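You operate a simulated robot arm through the tools that you are given. There is no shell and no other tool.

The job below is to be done with a simulated two-armed robot. You get a single attempt, and the scene is never put back.

TASK
Twist the purple air freshener to OPEN and shut it in the island's red knob drawer.
Fine: hold the freshener with one hand while the other twists its top; leave the teal one. Set down upright: purple air freshener. Where these are worked on the way, their far stop is far enough and under half their travel is too little: red knob drawer.

It is judged by the outcome, as a careful person would: the job done as asked, and still so three seconds after it is handed in. It fails if anything else is knocked over, pushed out of place, dropped, spilled or broken.

THE ROBOT
Two 7-joint arms with two-finger parallel grippers on one trunk, on a base that drives. Base frame: it is fixed to the floor where the robot stands at the start and does not move with it; the origin is under the middle of the robot, x ahead of it, y to its left, z up. Lengths are in mm, angles in degrees, forces in N, time in s.
The left shoulder is at the start at [50, 158, 1083], the right one opposite. With the tool pointing down near the work surface each hand reaches from about 100 to 640 mm from the robot's upright axis, wherever it stands, measured 20 degrees to its own side. Places, roughly: inside of the red knob drawer [2900, 300, 700]; purple air freshener [3000, 250, 1000]; purple freshener top [3000, 300, 1000]; red knob drawer [2900, 300, 700]; teal air freshener [2000, -500, 500]; teal freshener top [2000, -600, 600]. Payload 3.91 kg a hand.
The tool frame of a hand sits at the grasp point between the pads (the TCP): z along the fingers, y along the line on which they close. The tips reach 30 mm beyond it. Largest opening 110 mm; finger width 20, thickness 10; the body of the gripper, 48 by 112 mm, starts 55 mm behind the TCP.
Orientation is that of the tool frame in the base frame, as a unit quaternion [w, x, y, z]. With the fingers straight down and closing along the base's y, the tool's x points along the base's -x, its y along +y and its z along -z.

THE INTERFACE
- The arms move only by the tool arm_command. It takes "left_targets", "right_targets" or both (then of equal length, played together; a hand with none holds still); each is a list of rows, each a list of 7 numbers: the shift along the base's x, y, z in units of 150 mm (1.0 is 150 mm), then the turn, a rotation vector about the base's x, y, z in units of 45 degrees (1.0 is 45 degrees), then the closure in counts, from 0 (fully open) to 255 (shut). In form: [[dx, dy, dz, wx, wy, wz, jaw], ...]. A call has 1 to 20 rows; each row is the pose to reach, as a shift and turn from the pose commanded when the call began. A call with a number of a shift or a turn outside -1 to 1 is refused whole. Rows are played at 5 a second. More than 50 mm and 8.6 degrees between two rows, or a gripper value outside its range, and nothing of the call is played. A pose out of reach is approached as far as the arm can. The call stops where the force on the tool passes 40 N (or 10 N more than at its start, if that is more) or the arm is blocked; 0.2 s more then pass. The fingers move at their own pace (about 153 mm/s each) and stop on an object; they squeeze with about 27 N. The grip force told is the motor's: it shows also when the fingers shut on nothing. Time passes only in rows, and 0.2 s behind the last, so rows that repeat a pose let the fingers close. It gives the time, the measured TCP pose, the force on the tool (base axes), the opening and the grip force at its end, in the units of the frame above (readings bear some noise), with the torque about the TCP (base axes, N m) and any sound that the robot's microphone picked up.
- Cameras (640 x 400 px; columns grow to the right, rows downward): "scene" is now at [131, 2.3, 1264.1]; the picture's right is [0.01, -1.00, 0.00], its down [-0.15, -0.00, -0.99] and it looks along [0.99, 0.01, -0.15] (base axes); focal length 214 px, centre (320, 200). "left" rides on the left gripper at [72, -17, -103] in its tool frame; the picture's right is [0.23, 0.97, 0.00], its down [-0.76, 0.18, -0.62] and it looks along [-0.61, 0.14, 0.78] (tool axes); focal length 222 px, centre (320, 200). "right" rides on the right gripper at [73, 17, -103] in its tool frame; the picture's right is [-0.23, 0.97, 0.00], its down [-0.76, -0.18, -0.62] and it looks along [-0.61, -0.14, 0.78] (tool axes); focal length 222 px, centre (320, 200).
- capture(camera): a new picture of that camera. It takes no simulated time.
- lift_body(by): slides the trunk up (or, below 0, down) by that many mm; the arms and the scene camera ride with it, the base frame stays. It gives what a move gives, with no picture.
- roll_base(legs): drives the robot by 1 to 6 legs, each [ahead, turn to the left] in mm and degrees, along the robot's own axes; the way and the turn of a leg run together, so that a leg with both is an arc; at most 1500 mm and 180 degrees a leg. The arms and the cameras ride along, it lands a little off, and it stops where it bumps. It gives what a move gives.
- aim_head(pan, tilt): turns the head with the scene camera to pan (to the left, within 80 degrees either way) and tilt (down, from -29 to 69), counted from straight ahead of the robot. It gives what a move gives.
- locate(camera, pixels): for up to 12 pixels [column, row] of the newest picture of that camera ("zoom" is the newest enlarged one), the place [x, y, z] in the base frame of the surface seen there, good to about 3 mm. It takes no simulated time.
- zoom(camera, box): a new picture of the part [left, top, right, bottom] of that camera's present view, enlarged. It takes no simulated time.
- finish_job(): hands the job in; it is judged then, once.

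Leave the grippers open and the arms clear of the work at the hand-in unless told otherwise.

The tools are called by a JSON object that holds its "api" and its "payload". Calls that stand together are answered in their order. arm_command: Moves the arms, as the interface text tells. Its arguments: {"type":"object","properties":{"left_targets":{"type":"array"},"right_targets":{"type":"array"}},"required":[]} The other tools are called the same way: lift_body (by) slides the trunk up or down; roll_base (legs) drives the base; aim_head (pan, tilt) turns the head that bears the scene camera; capture (camera) takes a picture; locate (camera, pixels) gives the place of the surface under pixels of a picture; zoom (camera, box) takes an enlarged picture of a part of a camera's view; finish_job () hands the job in.

At the start:

```text
time_s: 0.0
left_tool_pos: [375.7, 147.1, 1173.8]
left_ee_rot: [0.001, -0.003, 1.0, 0.0]
left_wrist_force: [-0.9, 0.4, -0.3]
left_moment: [0.03, -0.01, 0.02]
left_gripper_width: 110.2
left_finger_force: 0.1
right_tool_pos: [303.7, -156.0, 1240.4]
right_ee_rot: [0.0, -0.002, 1.0, 0.0]
right_wrist_force: [-0.1, -0.2, 0.8]
right_moment: [-0.01, 0.0, 0.02]
right_gripper_width: 110.3
right_finger_force: 0.1
trunk travel left (down, up): [-325.0, 157.0]
robot x, y, heading: [-0.7, 1.6, -0.0]
head pan, tilt: [0.8, 8.4]
```

scene: 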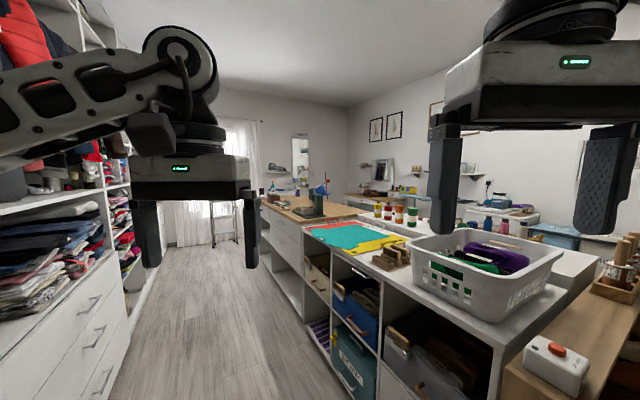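
right: 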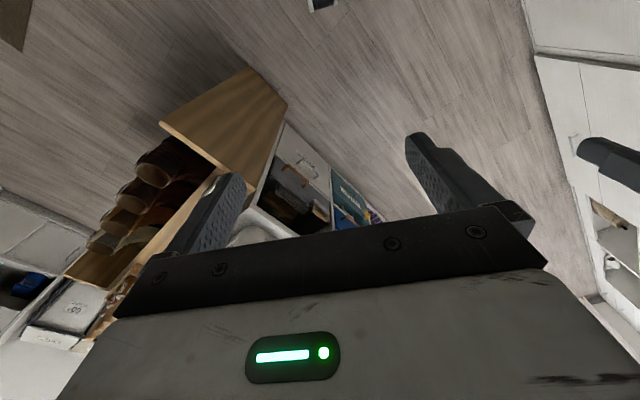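
left: 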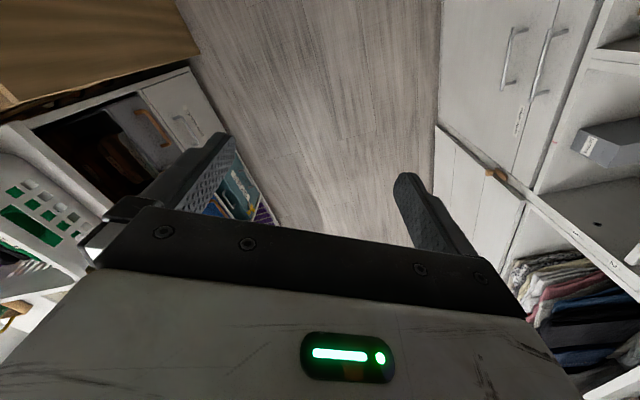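

The scene shows a long island ahead and to the right, running away from me, with a green device on its far end near (315,195). I'll zoom in on the island to look for the purple freshener and the red knob drawer.

{"api": "zoom", "payload": {"camera": "scene", "box": [240, 150, 440, 275]}}

{"api": "zoom", "payload": {"camera": "scene", "box": [400, 170, 640, 320]}}

```text
3.20 times, centred on (340, 212) of scene
```

zoom: 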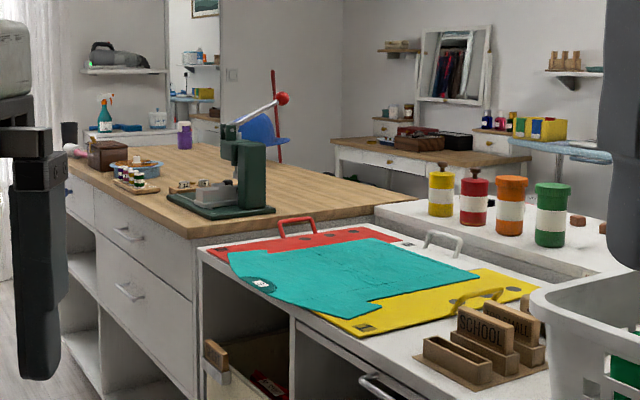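

```text
2.67 times, centred on (520, 245) of scene
```

zoom: 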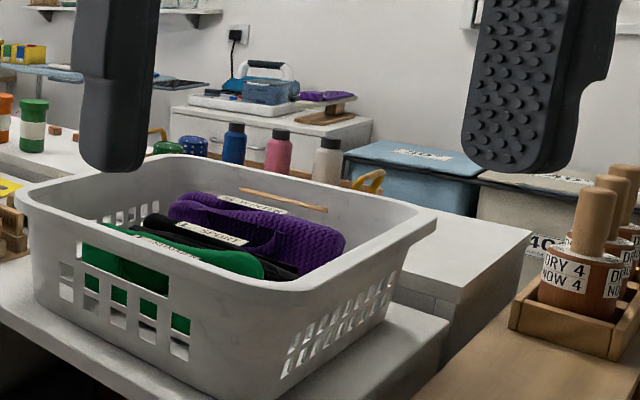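

A purple cylinder stands at the far end of the wood-topped island, at zoom (184,135), which is about scene (297,192). I'll locate it along with the island edges. The last zoom was the other box, so I'll use the scene picture.

{"api": "zoom", "payload": {"camera": "scene", "box": [255, 170, 335, 220]}}

{"api": "locate", "payload": {"camera": "scene", "pixels": [[297, 192], [262, 205], [300, 221], [362, 212], [280, 222], [281, 241], [300, 270], [250, 260], [200, 300], [230, 380], [310, 250]]}}

```text
8.00 times, centred on (295, 195) of scene
```

zoom: 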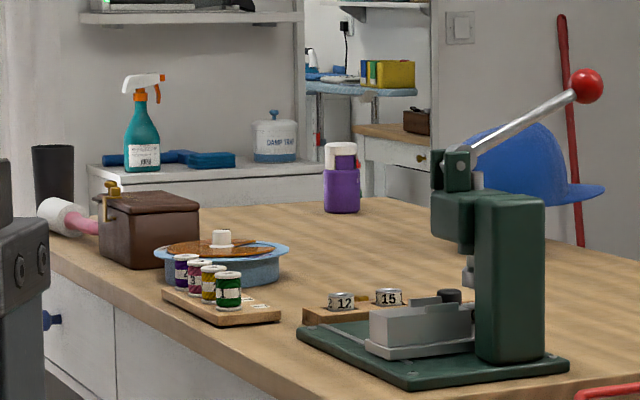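

```text
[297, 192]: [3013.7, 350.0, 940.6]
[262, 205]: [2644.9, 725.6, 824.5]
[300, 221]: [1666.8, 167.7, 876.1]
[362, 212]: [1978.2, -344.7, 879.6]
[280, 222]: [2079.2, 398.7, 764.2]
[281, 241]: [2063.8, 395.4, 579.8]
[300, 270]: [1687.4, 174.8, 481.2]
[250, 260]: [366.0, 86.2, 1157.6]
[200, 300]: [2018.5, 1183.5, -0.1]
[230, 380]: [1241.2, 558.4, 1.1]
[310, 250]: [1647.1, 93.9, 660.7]
```

The purple freshener (purple body, white-purple top) is at about (3014, 350, 940), and the drawer facing the aisle has a blue knob. I'll locate the table edges to work out the island's outline.

{"api": "locate", "payload": {"camera": "zoom", "pixels": [[342, 190], [342, 150], [378, 199], [420, 208], [560, 240], [620, 262], [210, 210], [60, 245], [52, 320], [30, 268], [300, 205], [340, 208]]}}

{"api": "aim_head", "payload": {"pan": -45, "tilt": 15}}

{"api": "capture", "payload": {"camera": "scene"}}

```text
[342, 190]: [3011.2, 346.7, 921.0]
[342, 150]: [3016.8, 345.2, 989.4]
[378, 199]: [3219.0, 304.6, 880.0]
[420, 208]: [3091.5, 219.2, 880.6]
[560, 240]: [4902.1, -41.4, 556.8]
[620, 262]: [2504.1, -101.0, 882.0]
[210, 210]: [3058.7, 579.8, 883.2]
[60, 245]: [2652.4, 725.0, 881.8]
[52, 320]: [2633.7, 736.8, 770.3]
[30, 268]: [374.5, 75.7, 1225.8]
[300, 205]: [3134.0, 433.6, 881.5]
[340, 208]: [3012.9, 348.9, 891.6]
```

```text
time_s: 1.1
left_tool_pos: [375.6, 147.2, 1174.8]
left_ee_rot: [0.001, -0.003, 1.0, 0.0]
left_wrist_force: [0.9, 0.2, -0.6]
left_moment: [-0.04, 0.01, 0.0]
left_gripper_width: 110.3
left_finger_force: 0.0
right_tool_pos: [304.1, -154.6, 1240.3]
right_ee_rot: [0.0, -0.002, 1.0, 0.0]
right_wrist_force: [0.5, -1.7, 0.5]
right_moment: [0.0, 0.03, -0.04]
right_gripper_width: 109.9
right_finger_force: 0.1
trunk travel left (down, up): [-325.0, 157.0]
robot x, y, heading: [-1.6, 0.1, -0.1]
head pan, tilt: [-45.0, 15.0]
```

```text
taken
```

scene: 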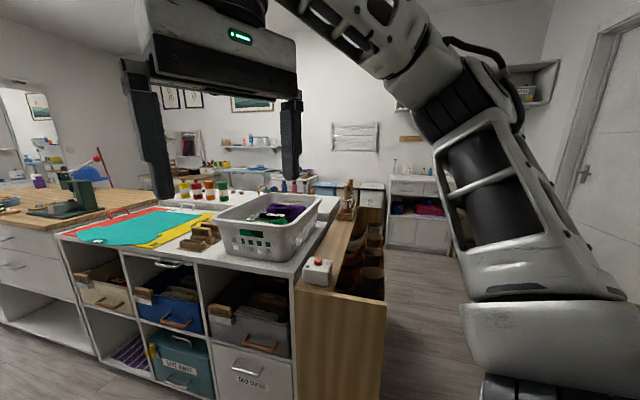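

The island is rotated by about 30°. The freshener stands near its far right corner, roughly 150 mm from both the far and right edges. I need to find which face carries the red knob drawer, so I'll zoom in on this view and raise the trunk to see over things.

{"api": "lift_body", "payload": {"by": 157}}

{"api": "aim_head", "payload": {"pan": -20, "tilt": 20}}

{"api": "capture", "payload": {"camera": "scene"}}

{"api": "zoom", "payload": {"camera": "scene", "box": [160, 80, 480, 280]}}

```text
time_s: 2.9
left_tool_pos: [375.5, 146.7, 1331.5]
left_ee_rot: [0.002, -0.003, 1.0, 0.0]
left_wrist_force: [-0.5, -0.1, 0.4]
left_moment: [-0.03, 0.0, 0.02]
left_gripper_width: 109.8
left_finger_force: 0.1
right_tool_pos: [304.2, -156.4, 1396.4]
right_ee_rot: [0.0, -0.002, 1.0, 0.0]
right_wrist_force: [-0.2, 0.2, -0.2]
right_moment: [-0.01, 0.02, 0.0]
right_gripper_width: 109.8
right_finger_force: 0.0
trunk travel left (down, up): [-482.0, 0.0]
robot x, y, heading: [-3.6, -0.1, -0.1]
head pan, tilt: [-45.0, 15.0]
```

```text
time_s: 3.8
left_tool_pos: [376.2, 146.9, 1330.6]
left_ee_rot: [0.001, -0.002, 1.0, -0.001]
left_wrist_force: [-0.4, 0.4, 1.0]
left_moment: [0.02, 0.0, 0.04]
left_gripper_width: 110.1
left_finger_force: 0.0
right_tool_pos: [303.7, -155.6, 1398.2]
right_ee_rot: [-0.001, -0.002, 1.0, 0.0]
right_wrist_force: [0.1, -1.1, 0.5]
right_moment: [-0.01, 0.01, 0.0]
right_gripper_width: 110.3
right_finger_force: 0.0
trunk travel left (down, up): [-482.0, 0.0]
robot x, y, heading: [1.1, -2.5, 0.2]
head pan, tilt: [-20.0, 20.0]
```

```text
taken
```

scene: 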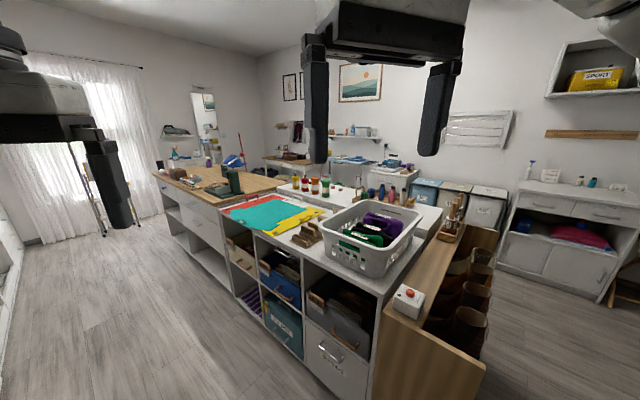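

```text
2.00 times, centred on (320, 180) of scene
```

zoom: 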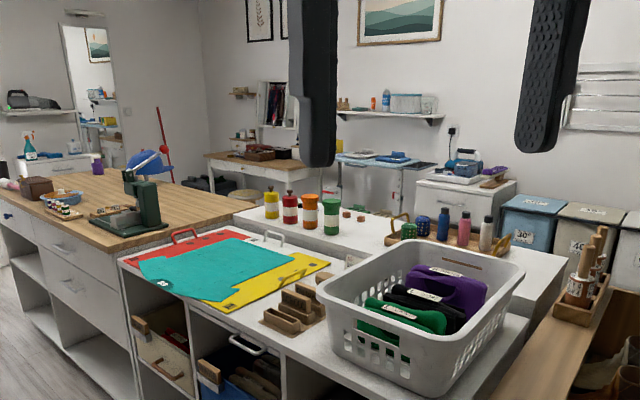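

The left aisle is open along the island. I'll look left and check its width on the floor before driving.

{"api": "aim_head", "payload": {"pan": 30, "tilt": 25}}

{"api": "capture", "payload": {"camera": "scene"}}

```text
time_s: 5.0
left_tool_pos: [375.4, 146.4, 1331.5]
left_ee_rot: [0.0, -0.002, 1.0, 0.0]
left_wrist_force: [-0.3, 0.0, 0.1]
left_moment: [0.02, -0.01, 0.02]
left_gripper_width: 110.1
left_finger_force: 0.1
right_tool_pos: [305.1, -155.6, 1397.3]
right_ee_rot: [0.0, -0.002, 1.0, 0.0]
right_wrist_force: [-0.3, 0.4, -0.2]
right_moment: [-0.04, -0.03, -0.04]
right_gripper_width: 110.0
right_finger_force: 0.0
trunk travel left (down, up): [-482.0, 0.0]
robot x, y, heading: [3.4, -0.3, -0.1]
head pan, tilt: [30.0, 25.0]
```

```text
taken
```

scene: 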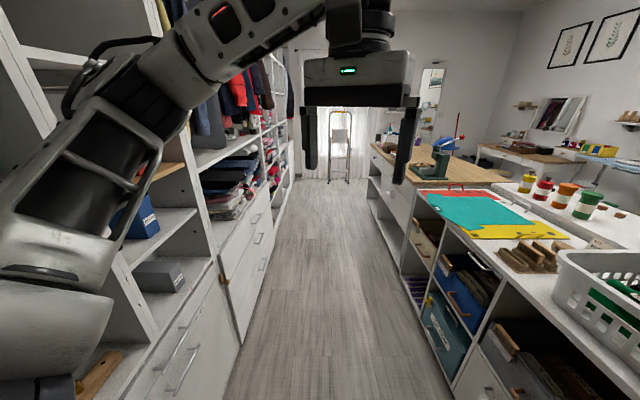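

{"api": "locate", "payload": {"camera": "scene", "pixels": [[242, 345], [272, 240], [285, 205], [452, 385], [402, 272], [372, 205], [335, 180], [375, 175], [345, 182], [300, 185], [310, 300], [390, 178]]}}

{"api": "zoom", "payload": {"camera": "scene", "box": [260, 90, 500, 240]}}

```text
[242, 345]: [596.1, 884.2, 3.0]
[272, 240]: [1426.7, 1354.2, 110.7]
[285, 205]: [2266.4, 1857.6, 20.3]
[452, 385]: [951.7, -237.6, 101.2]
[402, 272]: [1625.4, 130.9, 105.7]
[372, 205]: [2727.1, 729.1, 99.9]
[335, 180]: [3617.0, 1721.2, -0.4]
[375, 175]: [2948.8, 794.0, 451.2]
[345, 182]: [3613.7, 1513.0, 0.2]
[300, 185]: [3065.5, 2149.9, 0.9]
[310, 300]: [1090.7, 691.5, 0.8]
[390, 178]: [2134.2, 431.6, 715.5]
```

```text
2.67 times, centred on (380, 165) of scene
```

zoom: 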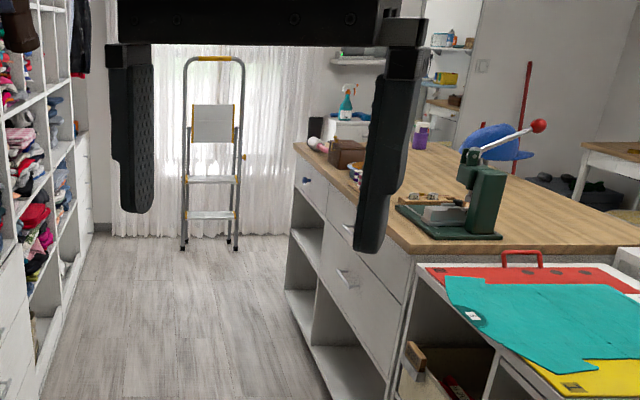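

The aisle runs at about 30° and is about 1160 mm wide, and I'm near its middle. I'll turn left 30° and drive 1500 mm along it.

{"api": "roll_base", "payload": {"legs": [[0, 29.7], [1500, 0], [900, 0]]}}

{"api": "aim_head", "payload": {"pan": -50, "tilt": 20}}

{"api": "capture", "payload": {"camera": "scene"}}

```text
time_s: 12.5
left_tool_pos: [1406.8, 952.0, 1337.4]
left_ee_rot: [0.005, -0.253, 0.967, 0.008]
left_wrist_force: [0.4, 1.0, 0.2]
left_moment: [0.01, 0.02, 0.01]
left_gripper_width: 109.7
left_finger_force: 0.2
right_tool_pos: [1493.7, 655.9, 1397.4]
right_ee_rot: [0.001, -0.257, 0.967, 0.004]
right_wrist_force: [0.2, 0.5, -0.5]
right_moment: [0.02, 0.02, 0.04]
right_gripper_width: 109.8
right_finger_force: 0.0
trunk travel left (down, up): [-482.0, 0.0]
robot x, y, heading: [1152.2, 650.5, 29.6]
head pan, tilt: [30.0, 25.0]
stopped in leg 2: the robot was blocked; the commanded pose is now the measured one
```

```text
time_s: 14.1
left_tool_pos: [1408.9, 952.7, 1335.5]
left_ee_rot: [0.004, -0.255, 0.967, 0.007]
left_wrist_force: [0.4, 0.4, -0.3]
left_moment: [-0.01, 0.03, -0.01]
left_gripper_width: 110.2
left_finger_force: 0.0
right_tool_pos: [1494.0, 655.3, 1396.6]
right_ee_rot: [0.0, -0.257, 0.966, 0.004]
right_wrist_force: [-0.3, -0.2, -0.6]
right_moment: [-0.02, 0.01, 0.0]
right_gripper_width: 109.8
right_finger_force: 0.1
trunk travel left (down, up): [-482.0, 0.0]
robot x, y, heading: [1149.8, 653.3, 29.6]
head pan, tilt: [-50.0, 20.0]
```

```text
taken
```

scene: 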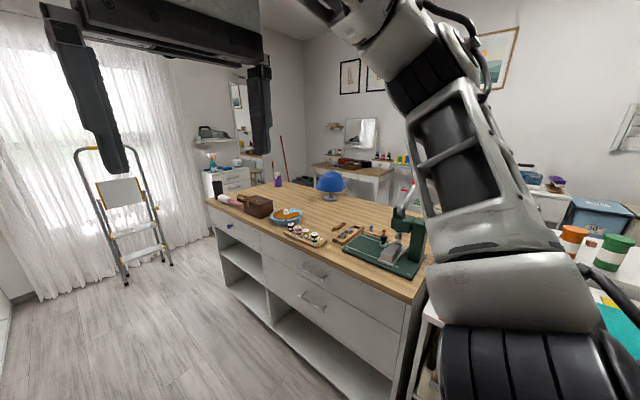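

I was blocked after about 1325 mm. The left elbow may have touched the shelving on the left, so I'll look that way.

{"api": "aim_head", "payload": {"pan": 60, "tilt": 20}}

{"api": "capture", "payload": {"camera": "scene"}}

{"api": "capture", "payload": {"camera": "left"}}

{"api": "capture", "payload": {"camera": "right"}}

```text
time_s: 15.9
left_tool_pos: [1407.5, 952.7, 1335.3]
left_ee_rot: [0.004, -0.255, 0.967, 0.006]
left_wrist_force: [0.0, 1.0, 0.2]
left_moment: [0.01, -0.01, 0.01]
left_gripper_width: 109.7
left_finger_force: 0.0
right_tool_pos: [1494.7, 655.7, 1397.6]
right_ee_rot: [0.001, -0.256, 0.967, 0.004]
right_wrist_force: [0.7, 0.0, 0.9]
right_moment: [-0.01, 0.01, 0.02]
right_gripper_width: 110.1
right_finger_force: 0.0
trunk travel left (down, up): [-482.0, 0.0]
robot x, y, heading: [1151.2, 653.1, 29.5]
head pan, tilt: [60.0, 20.0]
```

```text
taken
```

scene: 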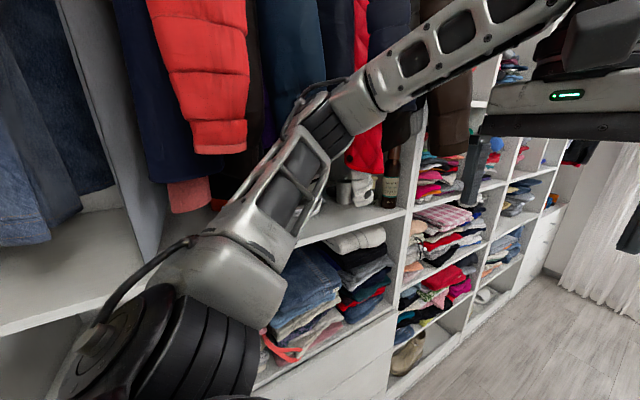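

```text
taken
```

left: 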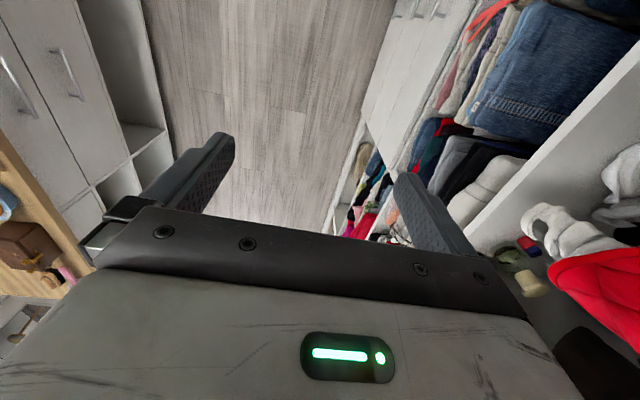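

```text
taken
```

right: 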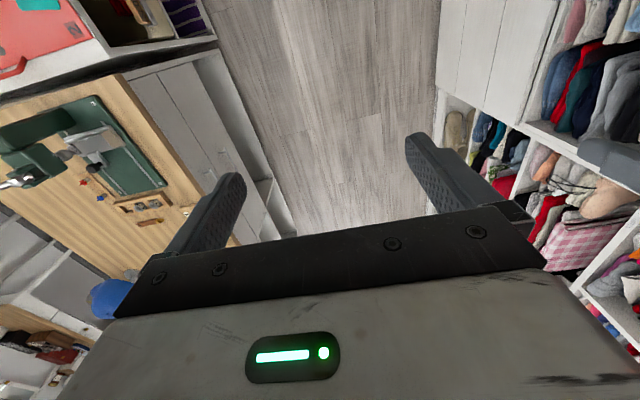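

The left elbow sticks out about 480 mm and has reached the hanging clothes and shelving. I'll back off along the way I came, then shift about 170 mm toward the island.

{"api": "roll_base", "payload": {"legs": [[-250, 0]]}}

{"api": "capture", "payload": {"camera": "scene"}}

```text
time_s: 17.8
left_tool_pos: [1187.3, 841.7, 1333.9]
left_ee_rot: [0.004, -0.257, 0.966, 0.0]
left_wrist_force: [0.4, 0.1, 0.3]
left_moment: [-0.01, -0.06, 0.01]
left_gripper_width: 110.1
left_finger_force: 0.1
right_tool_pos: [1273.4, 543.5, 1398.3]
right_ee_rot: [0.0, -0.258, 0.966, 0.001]
right_wrist_force: [0.1, -0.1, 0.4]
right_moment: [0.01, -0.02, 0.01]
right_gripper_width: 110.3
right_finger_force: 0.1
trunk travel left (down, up): [-482.0, 0.0]
robot x, y, heading: [935.1, 532.6, 29.6]
head pan, tilt: [60.0, 20.0]
```

```text
taken
```

scene: 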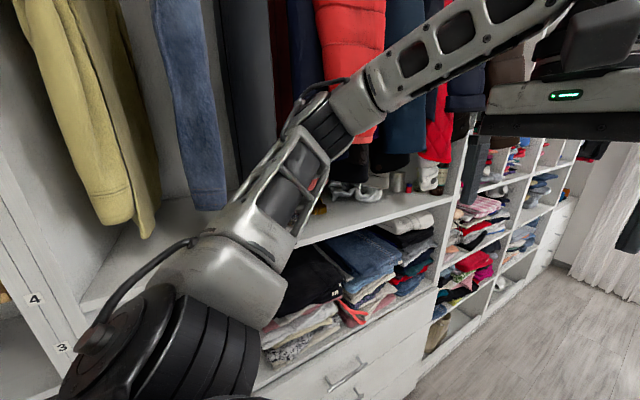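

I'm clear of the shelf and nothing appears disturbed. Next I'll turn right 20°, drive 550 mm and turn back, which should put me nearer the island with room on the left.

{"api": "roll_base", "payload": {"legs": [[0, -22], [520, 0], [0, 22]]}}

{"api": "aim_head", "payload": {"pan": -40, "tilt": 25}}

{"api": "capture", "payload": {"camera": "scene"}}

```text
time_s: 23.1
left_tool_pos: [1697.8, 909.6, 1332.3]
left_ee_rot: [0.003, -0.257, 0.966, 0.001]
left_wrist_force: [-0.4, 0.1, -0.4]
left_moment: [0.0, -0.02, -0.01]
left_gripper_width: 109.8
left_finger_force: 0.0
right_tool_pos: [1785.3, 611.6, 1397.0]
right_ee_rot: [0.0, -0.257, 0.967, 0.0]
right_wrist_force: [0.3, 0.5, 0.4]
right_moment: [-0.01, -0.02, 0.01]
right_gripper_width: 110.2
right_finger_force: 0.1
trunk travel left (down, up): [-482.0, 0.0]
robot x, y, heading: [1442.4, 597.7, 29.3]
head pan, tilt: [60.0, 20.0]
```

```text
time_s: 24.8
left_tool_pos: [1698.0, 909.6, 1332.1]
left_ee_rot: [0.004, -0.257, 0.967, 0.001]
left_wrist_force: [-0.4, 0.0, -0.5]
left_moment: [0.02, -0.01, -0.01]
left_gripper_width: 109.9
left_finger_force: 0.0
right_tool_pos: [1785.2, 611.9, 1397.0]
right_ee_rot: [0.0, -0.256, 0.967, -0.001]
right_wrist_force: [-0.3, 0.1, 0.4]
right_moment: [-0.02, 0.01, 0.01]
right_gripper_width: 110.0
right_finger_force: 0.1
trunk travel left (down, up): [-482.0, 0.0]
robot x, y, heading: [1444.0, 595.4, 29.5]
head pan, tilt: [-40.0, 25.0]
```

```text
taken
```

scene: 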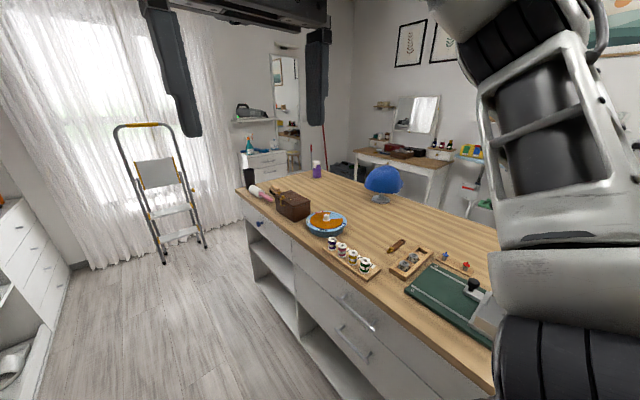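

I'm now at about n≈484 mm from the island's face, level with its start. I'll locate the ladder feet, the far cabinet, the press and the freshener to plan the way around the far end.

{"api": "locate", "payload": {"camera": "scene", "pixels": [[163, 262], [203, 246], [240, 235], [246, 180], [265, 165], [316, 172], [316, 162], [238, 188], [330, 170], [383, 180], [468, 285], [291, 205]]}}

{"api": "zoom", "payload": {"camera": "scene", "box": [220, 90, 460, 240]}}

```text
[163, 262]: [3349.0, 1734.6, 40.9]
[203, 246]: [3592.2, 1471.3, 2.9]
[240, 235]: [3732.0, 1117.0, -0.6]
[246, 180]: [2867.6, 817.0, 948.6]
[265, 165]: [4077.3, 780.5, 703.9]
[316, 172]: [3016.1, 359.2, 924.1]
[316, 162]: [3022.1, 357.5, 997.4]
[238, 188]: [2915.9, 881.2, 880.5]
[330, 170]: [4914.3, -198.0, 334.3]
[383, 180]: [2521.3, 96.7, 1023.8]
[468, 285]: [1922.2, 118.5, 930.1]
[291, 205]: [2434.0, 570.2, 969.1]
```

```text
2.67 times, centred on (340, 165) of scene
```

zoom: 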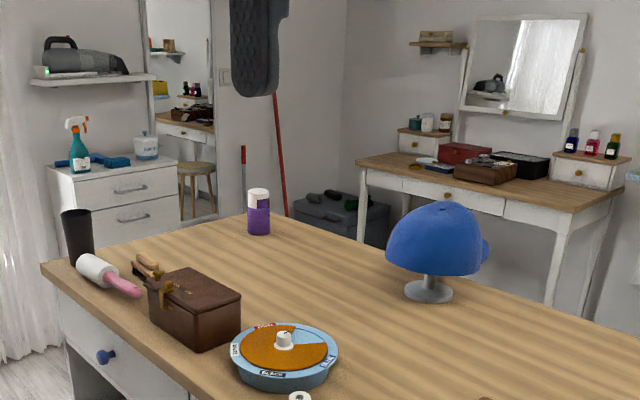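

The ladder sits roughly 800 mm beyond the island's far end, and the left aisle is clear. I'll drive ahead 1050 mm and look at the far end of the island.

{"api": "roll_base", "payload": {"legs": [[1050, 0]]}}

{"api": "aim_head", "payload": {"pan": -45, "tilt": 30}}

{"api": "capture", "payload": {"camera": "scene"}}

```text
time_s: 30.3
left_tool_pos: [2620.5, 1437.1, 1332.5]
left_ee_rot: [0.002, -0.259, 0.966, 0.001]
left_wrist_force: [0.2, -0.5, -0.9]
left_moment: [0.01, 0.0, -0.02]
left_gripper_width: 109.8
left_finger_force: 0.1
right_tool_pos: [2708.2, 1138.3, 1396.3]
right_ee_rot: [0.0, -0.259, 0.966, 0.0]
right_wrist_force: [-0.6, 0.7, -0.1]
right_moment: [0.0, 0.01, 0.0]
right_gripper_width: 110.0
right_finger_force: 0.1
trunk travel left (down, up): [-482.0, 0.0]
robot x, y, heading: [2364.7, 1121.3, 29.6]
head pan, tilt: [-40.0, 25.0]
```

```text
time_s: 31.0
left_tool_pos: [2620.9, 1436.2, 1332.7]
left_ee_rot: [0.003, -0.258, 0.966, 0.001]
left_wrist_force: [0.3, 0.0, -0.1]
left_moment: [0.02, -0.02, 0.01]
left_gripper_width: 109.9
left_finger_force: 0.1
right_tool_pos: [2709.2, 1138.1, 1397.7]
right_ee_rot: [0.0, -0.259, 0.966, 0.0]
right_wrist_force: [1.1, -0.5, -1.0]
right_moment: [-0.03, 0.01, 0.04]
right_gripper_width: 109.9
right_finger_force: 0.2
trunk travel left (down, up): [-482.0, 0.0]
robot x, y, heading: [2369.3, 1120.2, 29.8]
head pan, tilt: [-45.0, 30.0]
```

```text
taken
```

scene: 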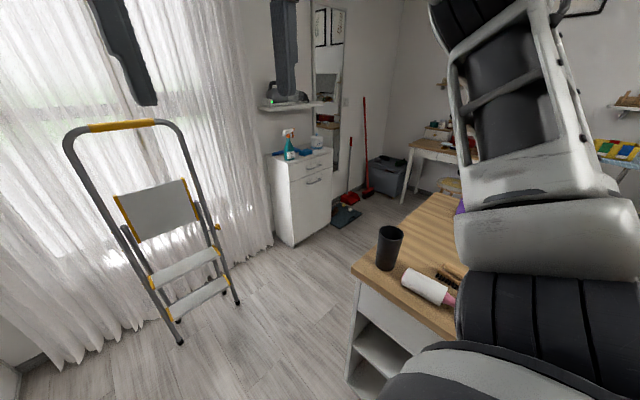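

The ladder, the white chest and a broom with dustpan are ahead. I'll locate their outlines so I can go around safely.

{"api": "locate", "payload": {"camera": "scene", "pixels": [[181, 343], [237, 302], [90, 140], [175, 125], [273, 240], [290, 247], [330, 215], [345, 228], [365, 193], [352, 265], [445, 196], [400, 200]]}}

{"api": "zoom", "payload": {"camera": "scene", "box": [260, 90, 500, 240]}}

```text
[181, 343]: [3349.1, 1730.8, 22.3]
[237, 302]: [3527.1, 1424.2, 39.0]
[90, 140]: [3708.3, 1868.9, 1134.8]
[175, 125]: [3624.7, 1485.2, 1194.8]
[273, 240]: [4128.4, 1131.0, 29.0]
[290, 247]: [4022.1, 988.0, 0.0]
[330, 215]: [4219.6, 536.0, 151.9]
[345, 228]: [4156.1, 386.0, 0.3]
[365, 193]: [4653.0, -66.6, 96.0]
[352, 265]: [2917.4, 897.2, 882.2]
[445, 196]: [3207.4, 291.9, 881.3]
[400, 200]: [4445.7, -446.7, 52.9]
```

```text
2.67 times, centred on (380, 165) of scene
```

zoom: 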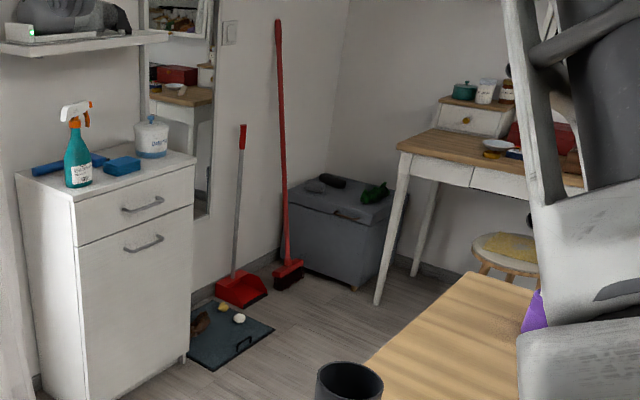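

There is a gap of about 820 mm between the island's far end and the ladder. I'll drive ahead 660 mm, turn right 60°, and look at the island's far end face.

{"api": "roll_base", "payload": {"legs": [[660, 0], [0, -60]]}}

{"api": "aim_head", "payload": {"pan": -60, "tilt": 35}}

{"api": "capture", "payload": {"camera": "scene"}}

```text
time_s: 37.3
left_tool_pos: [3340.4, 1391.5, 1332.3]
left_ee_rot: [0.004, 0.256, 0.967, -0.002]
left_wrist_force: [-0.3, 0.4, 0.3]
left_moment: [0.0, -0.02, 0.03]
left_gripper_width: 110.1
left_finger_force: 0.0
right_tool_pos: [3127.2, 1163.4, 1397.4]
right_ee_rot: [-0.001, 0.256, 0.967, 0.0]
right_wrist_force: [0.2, 1.3, -0.3]
right_moment: [-0.01, 0.01, 0.02]
right_gripper_width: 110.0
right_finger_force: 0.1
trunk travel left (down, up): [-482.0, 0.0]
robot x, y, heading: [2942.0, 1452.2, -30.0]
head pan, tilt: [-45.0, 30.0]
```

```text
time_s: 38.0
left_tool_pos: [3341.0, 1390.7, 1333.4]
left_ee_rot: [0.003, 0.256, 0.967, -0.001]
left_wrist_force: [0.5, 0.7, -0.3]
left_moment: [0.02, -0.03, 0.02]
left_gripper_width: 109.9
left_finger_force: 0.2
right_tool_pos: [3126.7, 1164.6, 1397.3]
right_ee_rot: [0.001, 0.256, 0.967, 0.0]
right_wrist_force: [-0.2, 0.1, 0.3]
right_moment: [-0.03, 0.0, -0.01]
right_gripper_width: 110.4
right_finger_force: 0.1
trunk travel left (down, up): [-482.0, 0.0]
robot x, y, heading: [2941.9, 1452.4, -29.9]
head pan, tilt: [-60.0, 35.0]
```

```text
taken
```

scene: 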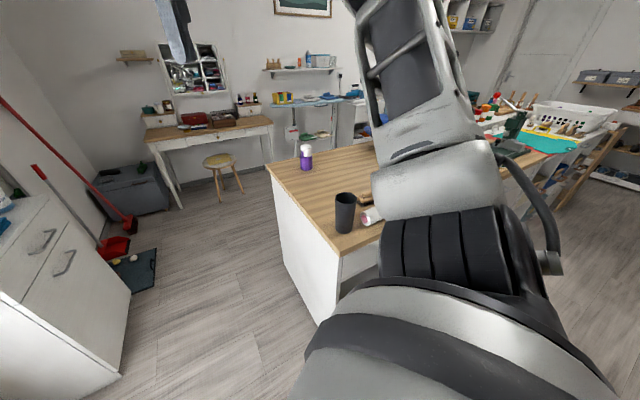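

The far end face looks plain. I'll zoom in to check it and locate points on the floor and right-hand side.

{"api": "zoom", "payload": {"camera": "scene", "box": [240, 120, 400, 330]}}

{"api": "locate", "payload": {"camera": "scene", "pixels": [[268, 168], [340, 253], [275, 195], [305, 165], [222, 160], [215, 200], [175, 208], [272, 125], [133, 292], [100, 350], [290, 240], [150, 145]]}}

```text
1.90 times, centred on (320, 225) of scene
```

zoom: 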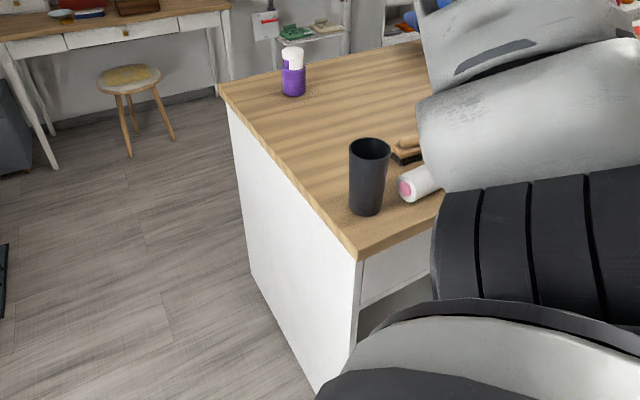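

```text
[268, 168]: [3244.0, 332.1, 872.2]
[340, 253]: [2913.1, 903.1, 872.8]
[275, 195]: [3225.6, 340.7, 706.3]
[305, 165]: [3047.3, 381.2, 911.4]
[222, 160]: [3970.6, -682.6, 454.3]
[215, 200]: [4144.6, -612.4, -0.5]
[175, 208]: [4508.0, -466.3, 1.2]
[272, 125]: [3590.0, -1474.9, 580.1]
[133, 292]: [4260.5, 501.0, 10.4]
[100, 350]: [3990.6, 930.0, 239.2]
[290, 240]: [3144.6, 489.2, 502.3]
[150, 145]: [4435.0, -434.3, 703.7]
```

The far end face is a plain panel, so the red knob drawer must be on the island's right-hand face near the freshener. I'll go around the far end: a short drive ahead, a 30° right turn, then a check of the clearance on the left.

{"api": "roll_base", "payload": {"legs": [[160, 0], [0, -30]]}}

{"api": "aim_head", "payload": {"pan": 50, "tilt": 30}}

{"api": "capture", "payload": {"camera": "scene"}}

```text
time_s: 40.9
left_tool_pos: [3396.2, 1120.2, 1332.8]
left_ee_rot: [0.003, 0.497, 0.868, -0.001]
left_wrist_force: [-0.8, 0.7, 0.3]
left_moment: [-0.02, 0.0, 0.01]
left_gripper_width: 109.8
left_finger_force: 0.0
right_tool_pos: [3100.1, 1029.7, 1397.3]
right_ee_rot: [0.0, 0.497, 0.868, -0.001]
right_wrist_force: [0.1, -0.5, -0.8]
right_moment: [0.0, -0.04, -0.02]
right_gripper_width: 109.9
right_finger_force: 0.0
trunk travel left (down, up): [-482.0, 0.0]
robot x, y, heading: [3083.9, 1369.9, -59.7]
head pan, tilt: [-60.0, 35.0]
```

```text
time_s: 42.8
left_tool_pos: [3396.1, 1120.2, 1333.6]
left_ee_rot: [0.003, 0.497, 0.868, -0.002]
left_wrist_force: [-1.1, 0.7, -0.4]
left_moment: [0.04, -0.03, 0.04]
left_gripper_width: 110.0
left_finger_force: 0.1
right_tool_pos: [3099.7, 1030.0, 1397.4]
right_ee_rot: [0.0, 0.497, 0.868, 0.0]
right_wrist_force: [0.8, -1.2, 0.4]
right_moment: [0.01, 0.0, -0.01]
right_gripper_width: 110.0
right_finger_force: 0.1
trunk travel left (down, up): [-482.0, 0.0]
robot x, y, heading: [3081.7, 1372.4, -59.9]
head pan, tilt: [50.0, 30.0]
```

```text
taken
```

scene: 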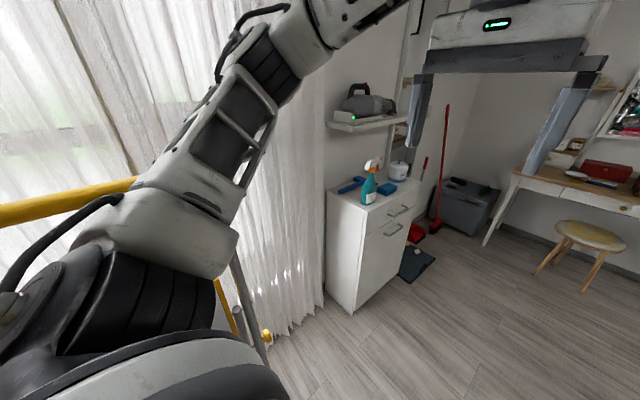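

The ladder's yellow top rail is close behind the left elbow at (60,205). I'll locate it and the elbow to judge the gap.

{"api": "locate", "payload": {"camera": "scene", "pixels": [[30, 212], [110, 192], [150, 230], [100, 290], [262, 340], [368, 200], [330, 195], [375, 130], [355, 312], [405, 270], [262, 60], [15, 285]]}}

```text
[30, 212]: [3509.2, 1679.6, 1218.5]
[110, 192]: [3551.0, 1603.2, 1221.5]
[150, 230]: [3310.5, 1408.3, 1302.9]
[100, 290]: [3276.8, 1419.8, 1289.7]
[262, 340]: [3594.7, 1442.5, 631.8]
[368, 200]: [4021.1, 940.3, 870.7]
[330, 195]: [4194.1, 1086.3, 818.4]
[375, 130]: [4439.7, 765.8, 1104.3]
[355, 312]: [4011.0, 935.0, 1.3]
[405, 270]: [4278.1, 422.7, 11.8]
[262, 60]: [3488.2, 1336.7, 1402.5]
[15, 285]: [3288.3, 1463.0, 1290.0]
```

The elbow spread is about 380 mm and the ladder rail is over 500 mm to the left, so there is room. I'll drive 1000 mm along the far end and look right to see the island's right face.

{"api": "roll_base", "payload": {"legs": [[1000, 0]]}}

{"api": "aim_head", "payload": {"pan": -70, "tilt": 30}}

{"api": "capture", "payload": {"camera": "scene"}}

{"api": "aim_head", "payload": {"pan": 0, "tilt": 25}}

{"api": "capture", "payload": {"camera": "scene"}}

```text
time_s: 48.0
left_tool_pos: [3899.3, 260.2, 1333.3]
left_ee_rot: [0.003, 0.496, 0.868, -0.002]
left_wrist_force: [-0.1, -0.5, -0.1]
left_moment: [0.03, 0.0, 0.02]
left_gripper_width: 110.1
left_finger_force: 0.0
right_tool_pos: [3603.1, 170.3, 1396.4]
right_ee_rot: [0.001, 0.496, 0.868, 0.0]
right_wrist_force: [-0.5, -0.2, 0.1]
right_moment: [0.0, -0.02, 0.03]
right_gripper_width: 110.3
right_finger_force: 0.0
trunk travel left (down, up): [-482.0, 0.0]
robot x, y, heading: [3583.3, 508.4, -59.6]
head pan, tilt: [50.0, 30.0]
```

```text
time_s: 50.0
left_tool_pos: [3897.7, 260.7, 1332.2]
left_ee_rot: [0.003, 0.496, 0.868, -0.002]
left_wrist_force: [0.0, 0.7, 0.2]
left_moment: [0.04, 0.02, -0.02]
left_gripper_width: 110.0
left_finger_force: 0.3
right_tool_pos: [3601.8, 170.2, 1396.1]
right_ee_rot: [0.0, 0.496, 0.868, 0.0]
right_wrist_force: [0.5, -0.3, 0.7]
right_moment: [0.04, 0.0, -0.02]
right_gripper_width: 110.0
right_finger_force: 0.1
trunk travel left (down, up): [-482.0, 0.0]
robot x, y, heading: [3582.5, 512.1, -59.8]
head pan, tilt: [-70.0, 30.0]
```

```text
taken
```

scene: 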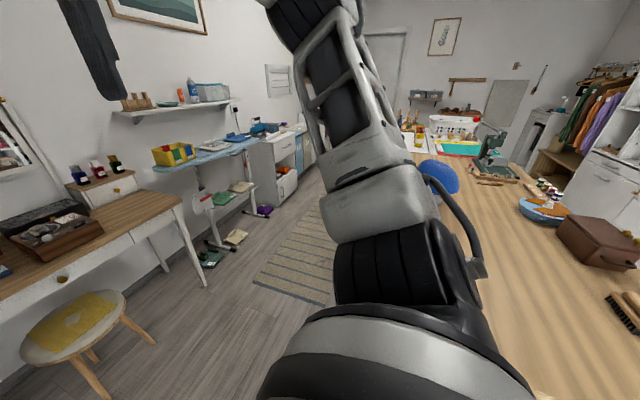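

```text
time_s: 51.4
left_tool_pos: [3897.1, 261.5, 1332.9]
left_ee_rot: [0.003, 0.496, 0.868, -0.002]
left_wrist_force: [0.8, -0.9, -0.3]
left_moment: [-0.01, -0.01, 0.01]
left_gripper_width: 110.0
left_finger_force: 0.1
right_tool_pos: [3602.0, 169.5, 1398.2]
right_ee_rot: [0.0, 0.496, 0.868, 0.0]
right_wrist_force: [0.0, -1.1, 0.0]
right_moment: [0.0, -0.01, -0.02]
right_gripper_width: 110.0
right_finger_force: 0.2
trunk travel left (down, up): [-482.0, 0.0]
robot x, y, heading: [3582.5, 511.7, -59.6]
head pan, tilt: [0.0, 25.0]
```

```text
taken
```

scene: 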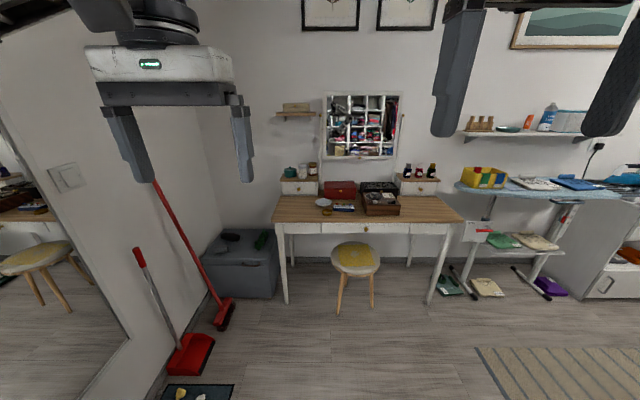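

The right aisle is open, with a vanity desk and stool ahead and a rug to the right. I'll locate the stool, desk and sewing shelf to see the free space.

{"api": "locate", "payload": {"camera": "scene", "pixels": [[355, 268], [338, 314], [372, 308], [286, 303], [428, 303], [365, 226], [450, 290], [475, 348], [560, 300], [230, 385], [490, 195], [220, 330]]}}

```text
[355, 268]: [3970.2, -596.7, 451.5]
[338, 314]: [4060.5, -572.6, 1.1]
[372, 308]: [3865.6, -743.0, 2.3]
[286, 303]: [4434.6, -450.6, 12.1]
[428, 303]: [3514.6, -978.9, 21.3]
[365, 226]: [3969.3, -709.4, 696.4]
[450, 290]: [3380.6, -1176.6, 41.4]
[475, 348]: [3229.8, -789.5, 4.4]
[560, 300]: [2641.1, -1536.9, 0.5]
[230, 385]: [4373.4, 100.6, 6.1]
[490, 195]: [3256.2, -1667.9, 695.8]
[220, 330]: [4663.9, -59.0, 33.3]
```

There's about 1100 mm between the island's right face and the stool. I'll drive 560 mm further, turn right 90°, and look at the island's right face.

{"api": "roll_base", "payload": {"legs": [[570, 0], [0, -90]]}}

{"api": "aim_head", "payload": {"pan": -35, "tilt": 35}}

{"api": "capture", "payload": {"camera": "scene"}}

```text
time_s: 58.5
left_tool_pos: [3621.0, -299.4, 1333.0]
left_ee_rot: [0.001, 0.964, 0.265, -0.003]
left_wrist_force: [0.0, -0.3, 0.4]
left_moment: [0.0, 0.02, -0.02]
left_gripper_width: 109.9
left_finger_force: 0.1
right_tool_pos: [3529.4, -4.8, 1397.0]
right_ee_rot: [0.0, 0.964, 0.265, 0.0]
right_wrist_force: [1.1, -0.3, -0.4]
right_moment: [0.0, -0.03, -0.02]
right_gripper_width: 110.0
right_finger_force: 0.2
trunk travel left (down, up): [-482.0, 0.0]
robot x, y, heading: [3875.8, 15.7, -149.6]
head pan, tilt: [0.0, 25.0]
```

```text
time_s: 59.5
left_tool_pos: [3621.8, -298.9, 1333.0]
left_ee_rot: [0.001, 0.964, 0.266, -0.004]
left_wrist_force: [-0.3, 0.1, 0.3]
left_moment: [0.0, -0.03, 0.02]
left_gripper_width: 110.0
left_finger_force: 0.1
right_tool_pos: [3529.3, -3.5, 1397.1]
right_ee_rot: [0.0, 0.964, 0.265, 0.0]
right_wrist_force: [-0.4, -0.5, 0.4]
right_moment: [0.01, -0.01, -0.01]
right_gripper_width: 110.1
right_finger_force: 0.1
trunk travel left (down, up): [-482.0, 0.0]
robot x, y, heading: [3870.2, 18.4, -149.3]
head pan, tilt: [-35.0, 35.0]
```

```text
taken
```

scene: 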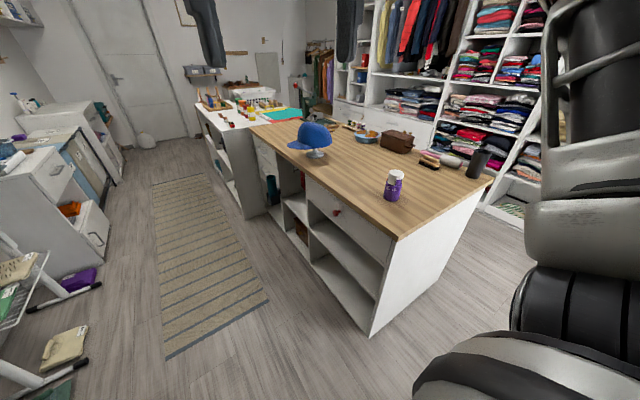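

I can see the red knob at about (337,212) on the drawer under the top, in the right face near the far corner. The freshener stands at (393,185). I'll zoom in and locate both.

{"api": "zoom", "payload": {"camera": "scene", "box": [250, 130, 490, 280]}}

{"api": "locate", "payload": {"camera": "scene", "pixels": [[337, 212], [320, 190], [308, 200], [390, 262], [312, 215], [387, 240], [392, 195], [395, 172], [397, 238], [492, 180], [370, 335], [255, 130]]}}

```text
2.67 times, centred on (370, 205) of scene
```

zoom: 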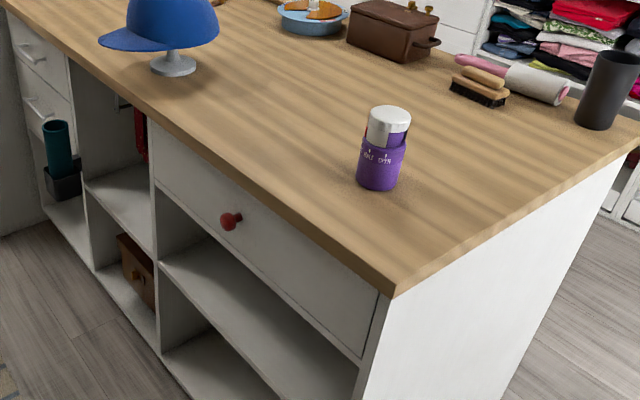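

```text
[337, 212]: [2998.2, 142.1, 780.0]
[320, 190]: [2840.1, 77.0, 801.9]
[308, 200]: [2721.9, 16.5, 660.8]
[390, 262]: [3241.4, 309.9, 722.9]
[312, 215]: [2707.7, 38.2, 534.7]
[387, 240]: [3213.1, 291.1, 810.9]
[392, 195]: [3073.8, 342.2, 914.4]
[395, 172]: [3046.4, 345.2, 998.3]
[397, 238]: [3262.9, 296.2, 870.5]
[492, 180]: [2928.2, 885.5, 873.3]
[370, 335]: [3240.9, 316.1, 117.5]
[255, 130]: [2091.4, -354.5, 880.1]
```

The knob is at about (2998, 142, 780) and the drawer face runs along 30°. The freshener is about 135 mm in from that face. I'll drive 555 mm along the face, turn right 90° to face the drawer, then look.

{"api": "roll_base", "payload": {"legs": [[555, 0], [0, -90.5]]}}

{"api": "aim_head", "payload": {"pan": 0, "tilt": 45}}

{"api": "capture", "payload": {"camera": "scene"}}

```text
time_s: 66.5
left_tool_pos: [3074.6, -19.2, 1333.4]
left_ee_rot: [-0.002, 0.872, -0.49, -0.003]
left_wrist_force: [-0.1, -0.5, 0.0]
left_moment: [0.01, 0.0, -0.01]
left_gripper_width: 110.0
left_finger_force: 0.1
right_tool_pos: [3369.4, 74.1, 1396.2]
right_ee_rot: [0.001, 0.872, -0.489, 0.001]
right_wrist_force: [0.1, 0.3, -0.4]
right_moment: [0.06, -0.01, 0.03]
right_gripper_width: 109.7
right_finger_force: 0.1
trunk travel left (down, up): [-482.0, 0.0]
robot x, y, heading: [3395.5, -268.7, 121.4]
head pan, tilt: [-35.0, 35.0]
```

```text
time_s: 67.5
left_tool_pos: [3073.1, -21.4, 1333.0]
left_ee_rot: [-0.001, 0.872, -0.489, -0.003]
left_wrist_force: [0.4, -0.1, 0.2]
left_moment: [0.03, -0.01, -0.01]
left_gripper_width: 109.9
left_finger_force: 0.1
right_tool_pos: [3368.4, 75.5, 1397.7]
right_ee_rot: [0.0, 0.872, -0.489, 0.0]
right_wrist_force: [0.3, -0.5, 0.5]
right_moment: [0.01, 0.02, -0.01]
right_gripper_width: 109.9
right_finger_force: 0.0
trunk travel left (down, up): [-482.0, 0.0]
robot x, y, heading: [3393.4, -265.1, 121.3]
head pan, tilt: [0.0, 45.0]
```

```text
taken
```

scene: 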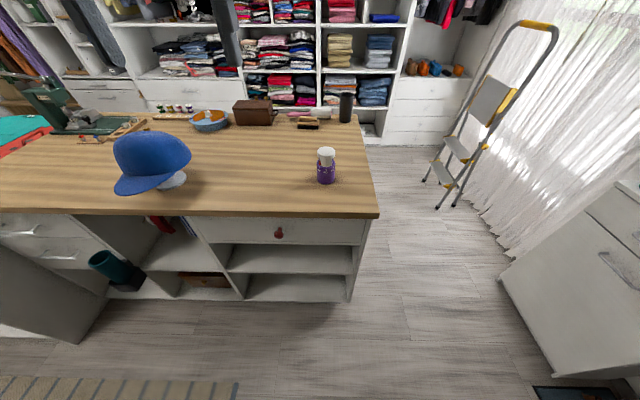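

I'm facing the drawer with the knob at (279,233) and the freshener at (326,165). I'll zoom in on the freshener to read its top and markings.

{"api": "zoom", "payload": {"camera": "scene", "box": [294, 140, 358, 190]}}

{"api": "locate", "payload": {"camera": "zoom", "pixels": [[320, 80], [320, 130], [320, 200], [320, 300], [320, 355], [250, 300], [385, 300], [320, 100], [250, 230], [390, 230]]}}

```text
8.00 times, centred on (326, 165) of scene
```

zoom: 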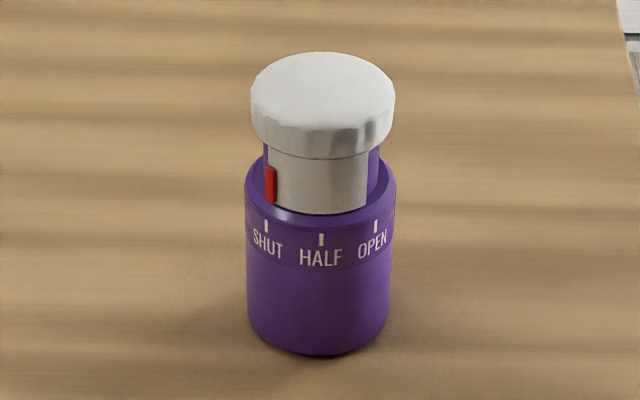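

```text
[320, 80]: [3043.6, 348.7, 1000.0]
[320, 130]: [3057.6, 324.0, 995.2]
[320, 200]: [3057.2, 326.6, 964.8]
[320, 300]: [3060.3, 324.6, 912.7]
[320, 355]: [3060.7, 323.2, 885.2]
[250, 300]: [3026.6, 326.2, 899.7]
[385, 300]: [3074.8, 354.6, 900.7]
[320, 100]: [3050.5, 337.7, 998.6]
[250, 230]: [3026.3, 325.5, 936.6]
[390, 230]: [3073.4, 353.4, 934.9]
```

The pointer (red tab) is at SHUT on the left, with marks running SHUT → HALF → OPEN left to right. It therefore needs about 100° counter-clockwise seen from above. I'll look straight down to check my base and its room to the island before moving closer.

{"api": "aim_head", "payload": {"pan": 0, "tilt": 69}}

{"api": "capture", "payload": {"camera": "scene"}}

{"api": "locate", "payload": {"camera": "scene", "pixels": [[320, 390], [320, 350], [250, 390], [400, 390], [320, 300], [150, 390], [500, 390], [293, 130], [320, 100]]}}

```text
time_s: 68.4
left_tool_pos: [3074.7, -20.1, 1333.7]
left_ee_rot: [-0.002, 0.872, -0.49, -0.003]
left_wrist_force: [0.2, 0.2, -0.4]
left_moment: [-0.02, 0.0, -0.01]
left_gripper_width: 110.1
left_finger_force: 0.1
right_tool_pos: [3368.7, 74.9, 1397.4]
right_ee_rot: [0.0, 0.872, -0.49, -0.001]
right_wrist_force: [0.9, -0.4, -0.1]
right_moment: [0.0, 0.0, -0.03]
right_gripper_width: 109.9
right_finger_force: 0.1
trunk travel left (down, up): [-482.0, 0.0]
robot x, y, heading: [3391.5, -266.5, 120.9]
head pan, tilt: [0.0, 68.8]
```

```text
taken
```

scene: 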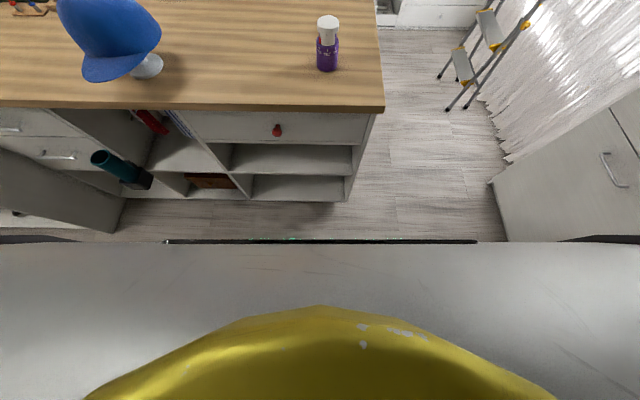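

```text
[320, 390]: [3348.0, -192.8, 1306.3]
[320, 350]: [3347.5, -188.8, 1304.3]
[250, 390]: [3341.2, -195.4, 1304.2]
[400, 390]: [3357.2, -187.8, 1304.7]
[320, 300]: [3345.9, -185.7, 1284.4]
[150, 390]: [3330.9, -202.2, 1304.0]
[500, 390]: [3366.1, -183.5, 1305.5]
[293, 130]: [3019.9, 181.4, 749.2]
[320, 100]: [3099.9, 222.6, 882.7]
```

The torso front sits only about 100 mm ahead of my axis, so there is room. I'll turn 1° right and drive 130 mm closer, then check.

{"api": "roll_base", "payload": {"legs": [[130, -1.0]]}}

{"api": "lift_body", "payload": {"by": -100}}

{"api": "aim_head", "payload": {"pan": 0, "tilt": 40}}

{"api": "capture", "payload": {"camera": "scene"}}

```text
time_s: 69.6
left_tool_pos: [3011.6, 95.8, 1332.2]
left_ee_rot: [-0.002, 0.867, -0.498, -0.003]
left_wrist_force: [0.2, 0.1, 0.7]
left_moment: [-0.02, -0.02, 0.03]
left_gripper_width: 109.8
left_finger_force: 0.0
right_tool_pos: [3309.8, 186.7, 1396.9]
right_ee_rot: [0.0, 0.868, -0.497, 0.001]
right_wrist_force: [-1.2, -0.1, -0.5]
right_moment: [-0.03, -0.04, 0.03]
right_gripper_width: 110.0
right_finger_force: 0.1
trunk travel left (down, up): [-482.0, 0.0]
robot x, y, heading: [3328.8, -156.5, 120.4]
head pan, tilt: [0.0, 68.8]
```

```text
time_s: 71.0
left_tool_pos: [3012.3, 94.3, 1233.8]
left_ee_rot: [-0.001, 0.868, -0.497, -0.003]
left_wrist_force: [0.2, -0.4, 0.0]
left_moment: [-0.02, 0.0, 0.0]
left_gripper_width: 110.0
left_finger_force: 0.1
right_tool_pos: [3309.5, 185.6, 1296.3]
right_ee_rot: [0.0, 0.868, -0.497, 0.0]
right_wrist_force: [-0.3, 0.7, -0.6]
right_moment: [0.0, -0.02, 0.04]
right_gripper_width: 110.2
right_finger_force: 0.2
trunk travel left (down, up): [-382.0, 100.0]
robot x, y, heading: [3330.7, -155.1, 120.2]
head pan, tilt: [0.0, 68.8]
```

```text
time_s: 71.9
left_tool_pos: [3012.0, 95.2, 1232.8]
left_ee_rot: [-0.002, 0.868, -0.497, -0.002]
left_wrist_force: [-0.1, 0.1, 0.2]
left_moment: [-0.02, -0.01, 0.04]
left_gripper_width: 110.0
left_finger_force: 0.1
right_tool_pos: [3310.1, 185.7, 1296.2]
right_ee_rot: [0.0, 0.868, -0.497, 0.001]
right_wrist_force: [0.0, -0.7, 0.0]
right_moment: [-0.01, -0.02, -0.03]
right_gripper_width: 110.3
right_finger_force: 0.0
trunk travel left (down, up): [-382.0, 100.0]
robot x, y, heading: [3327.4, -155.1, 120.3]
head pan, tilt: [0.0, 40.0]
```

```text
taken
```

scene: 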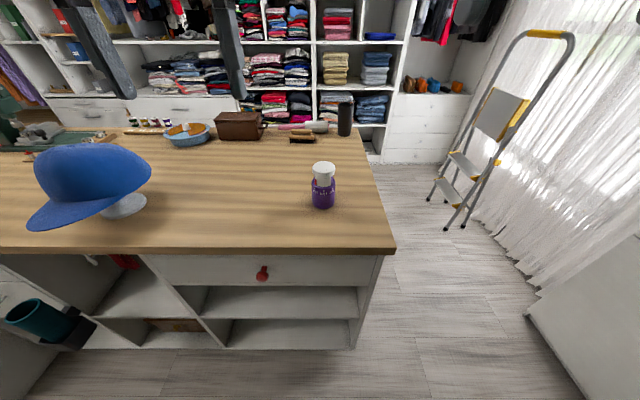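

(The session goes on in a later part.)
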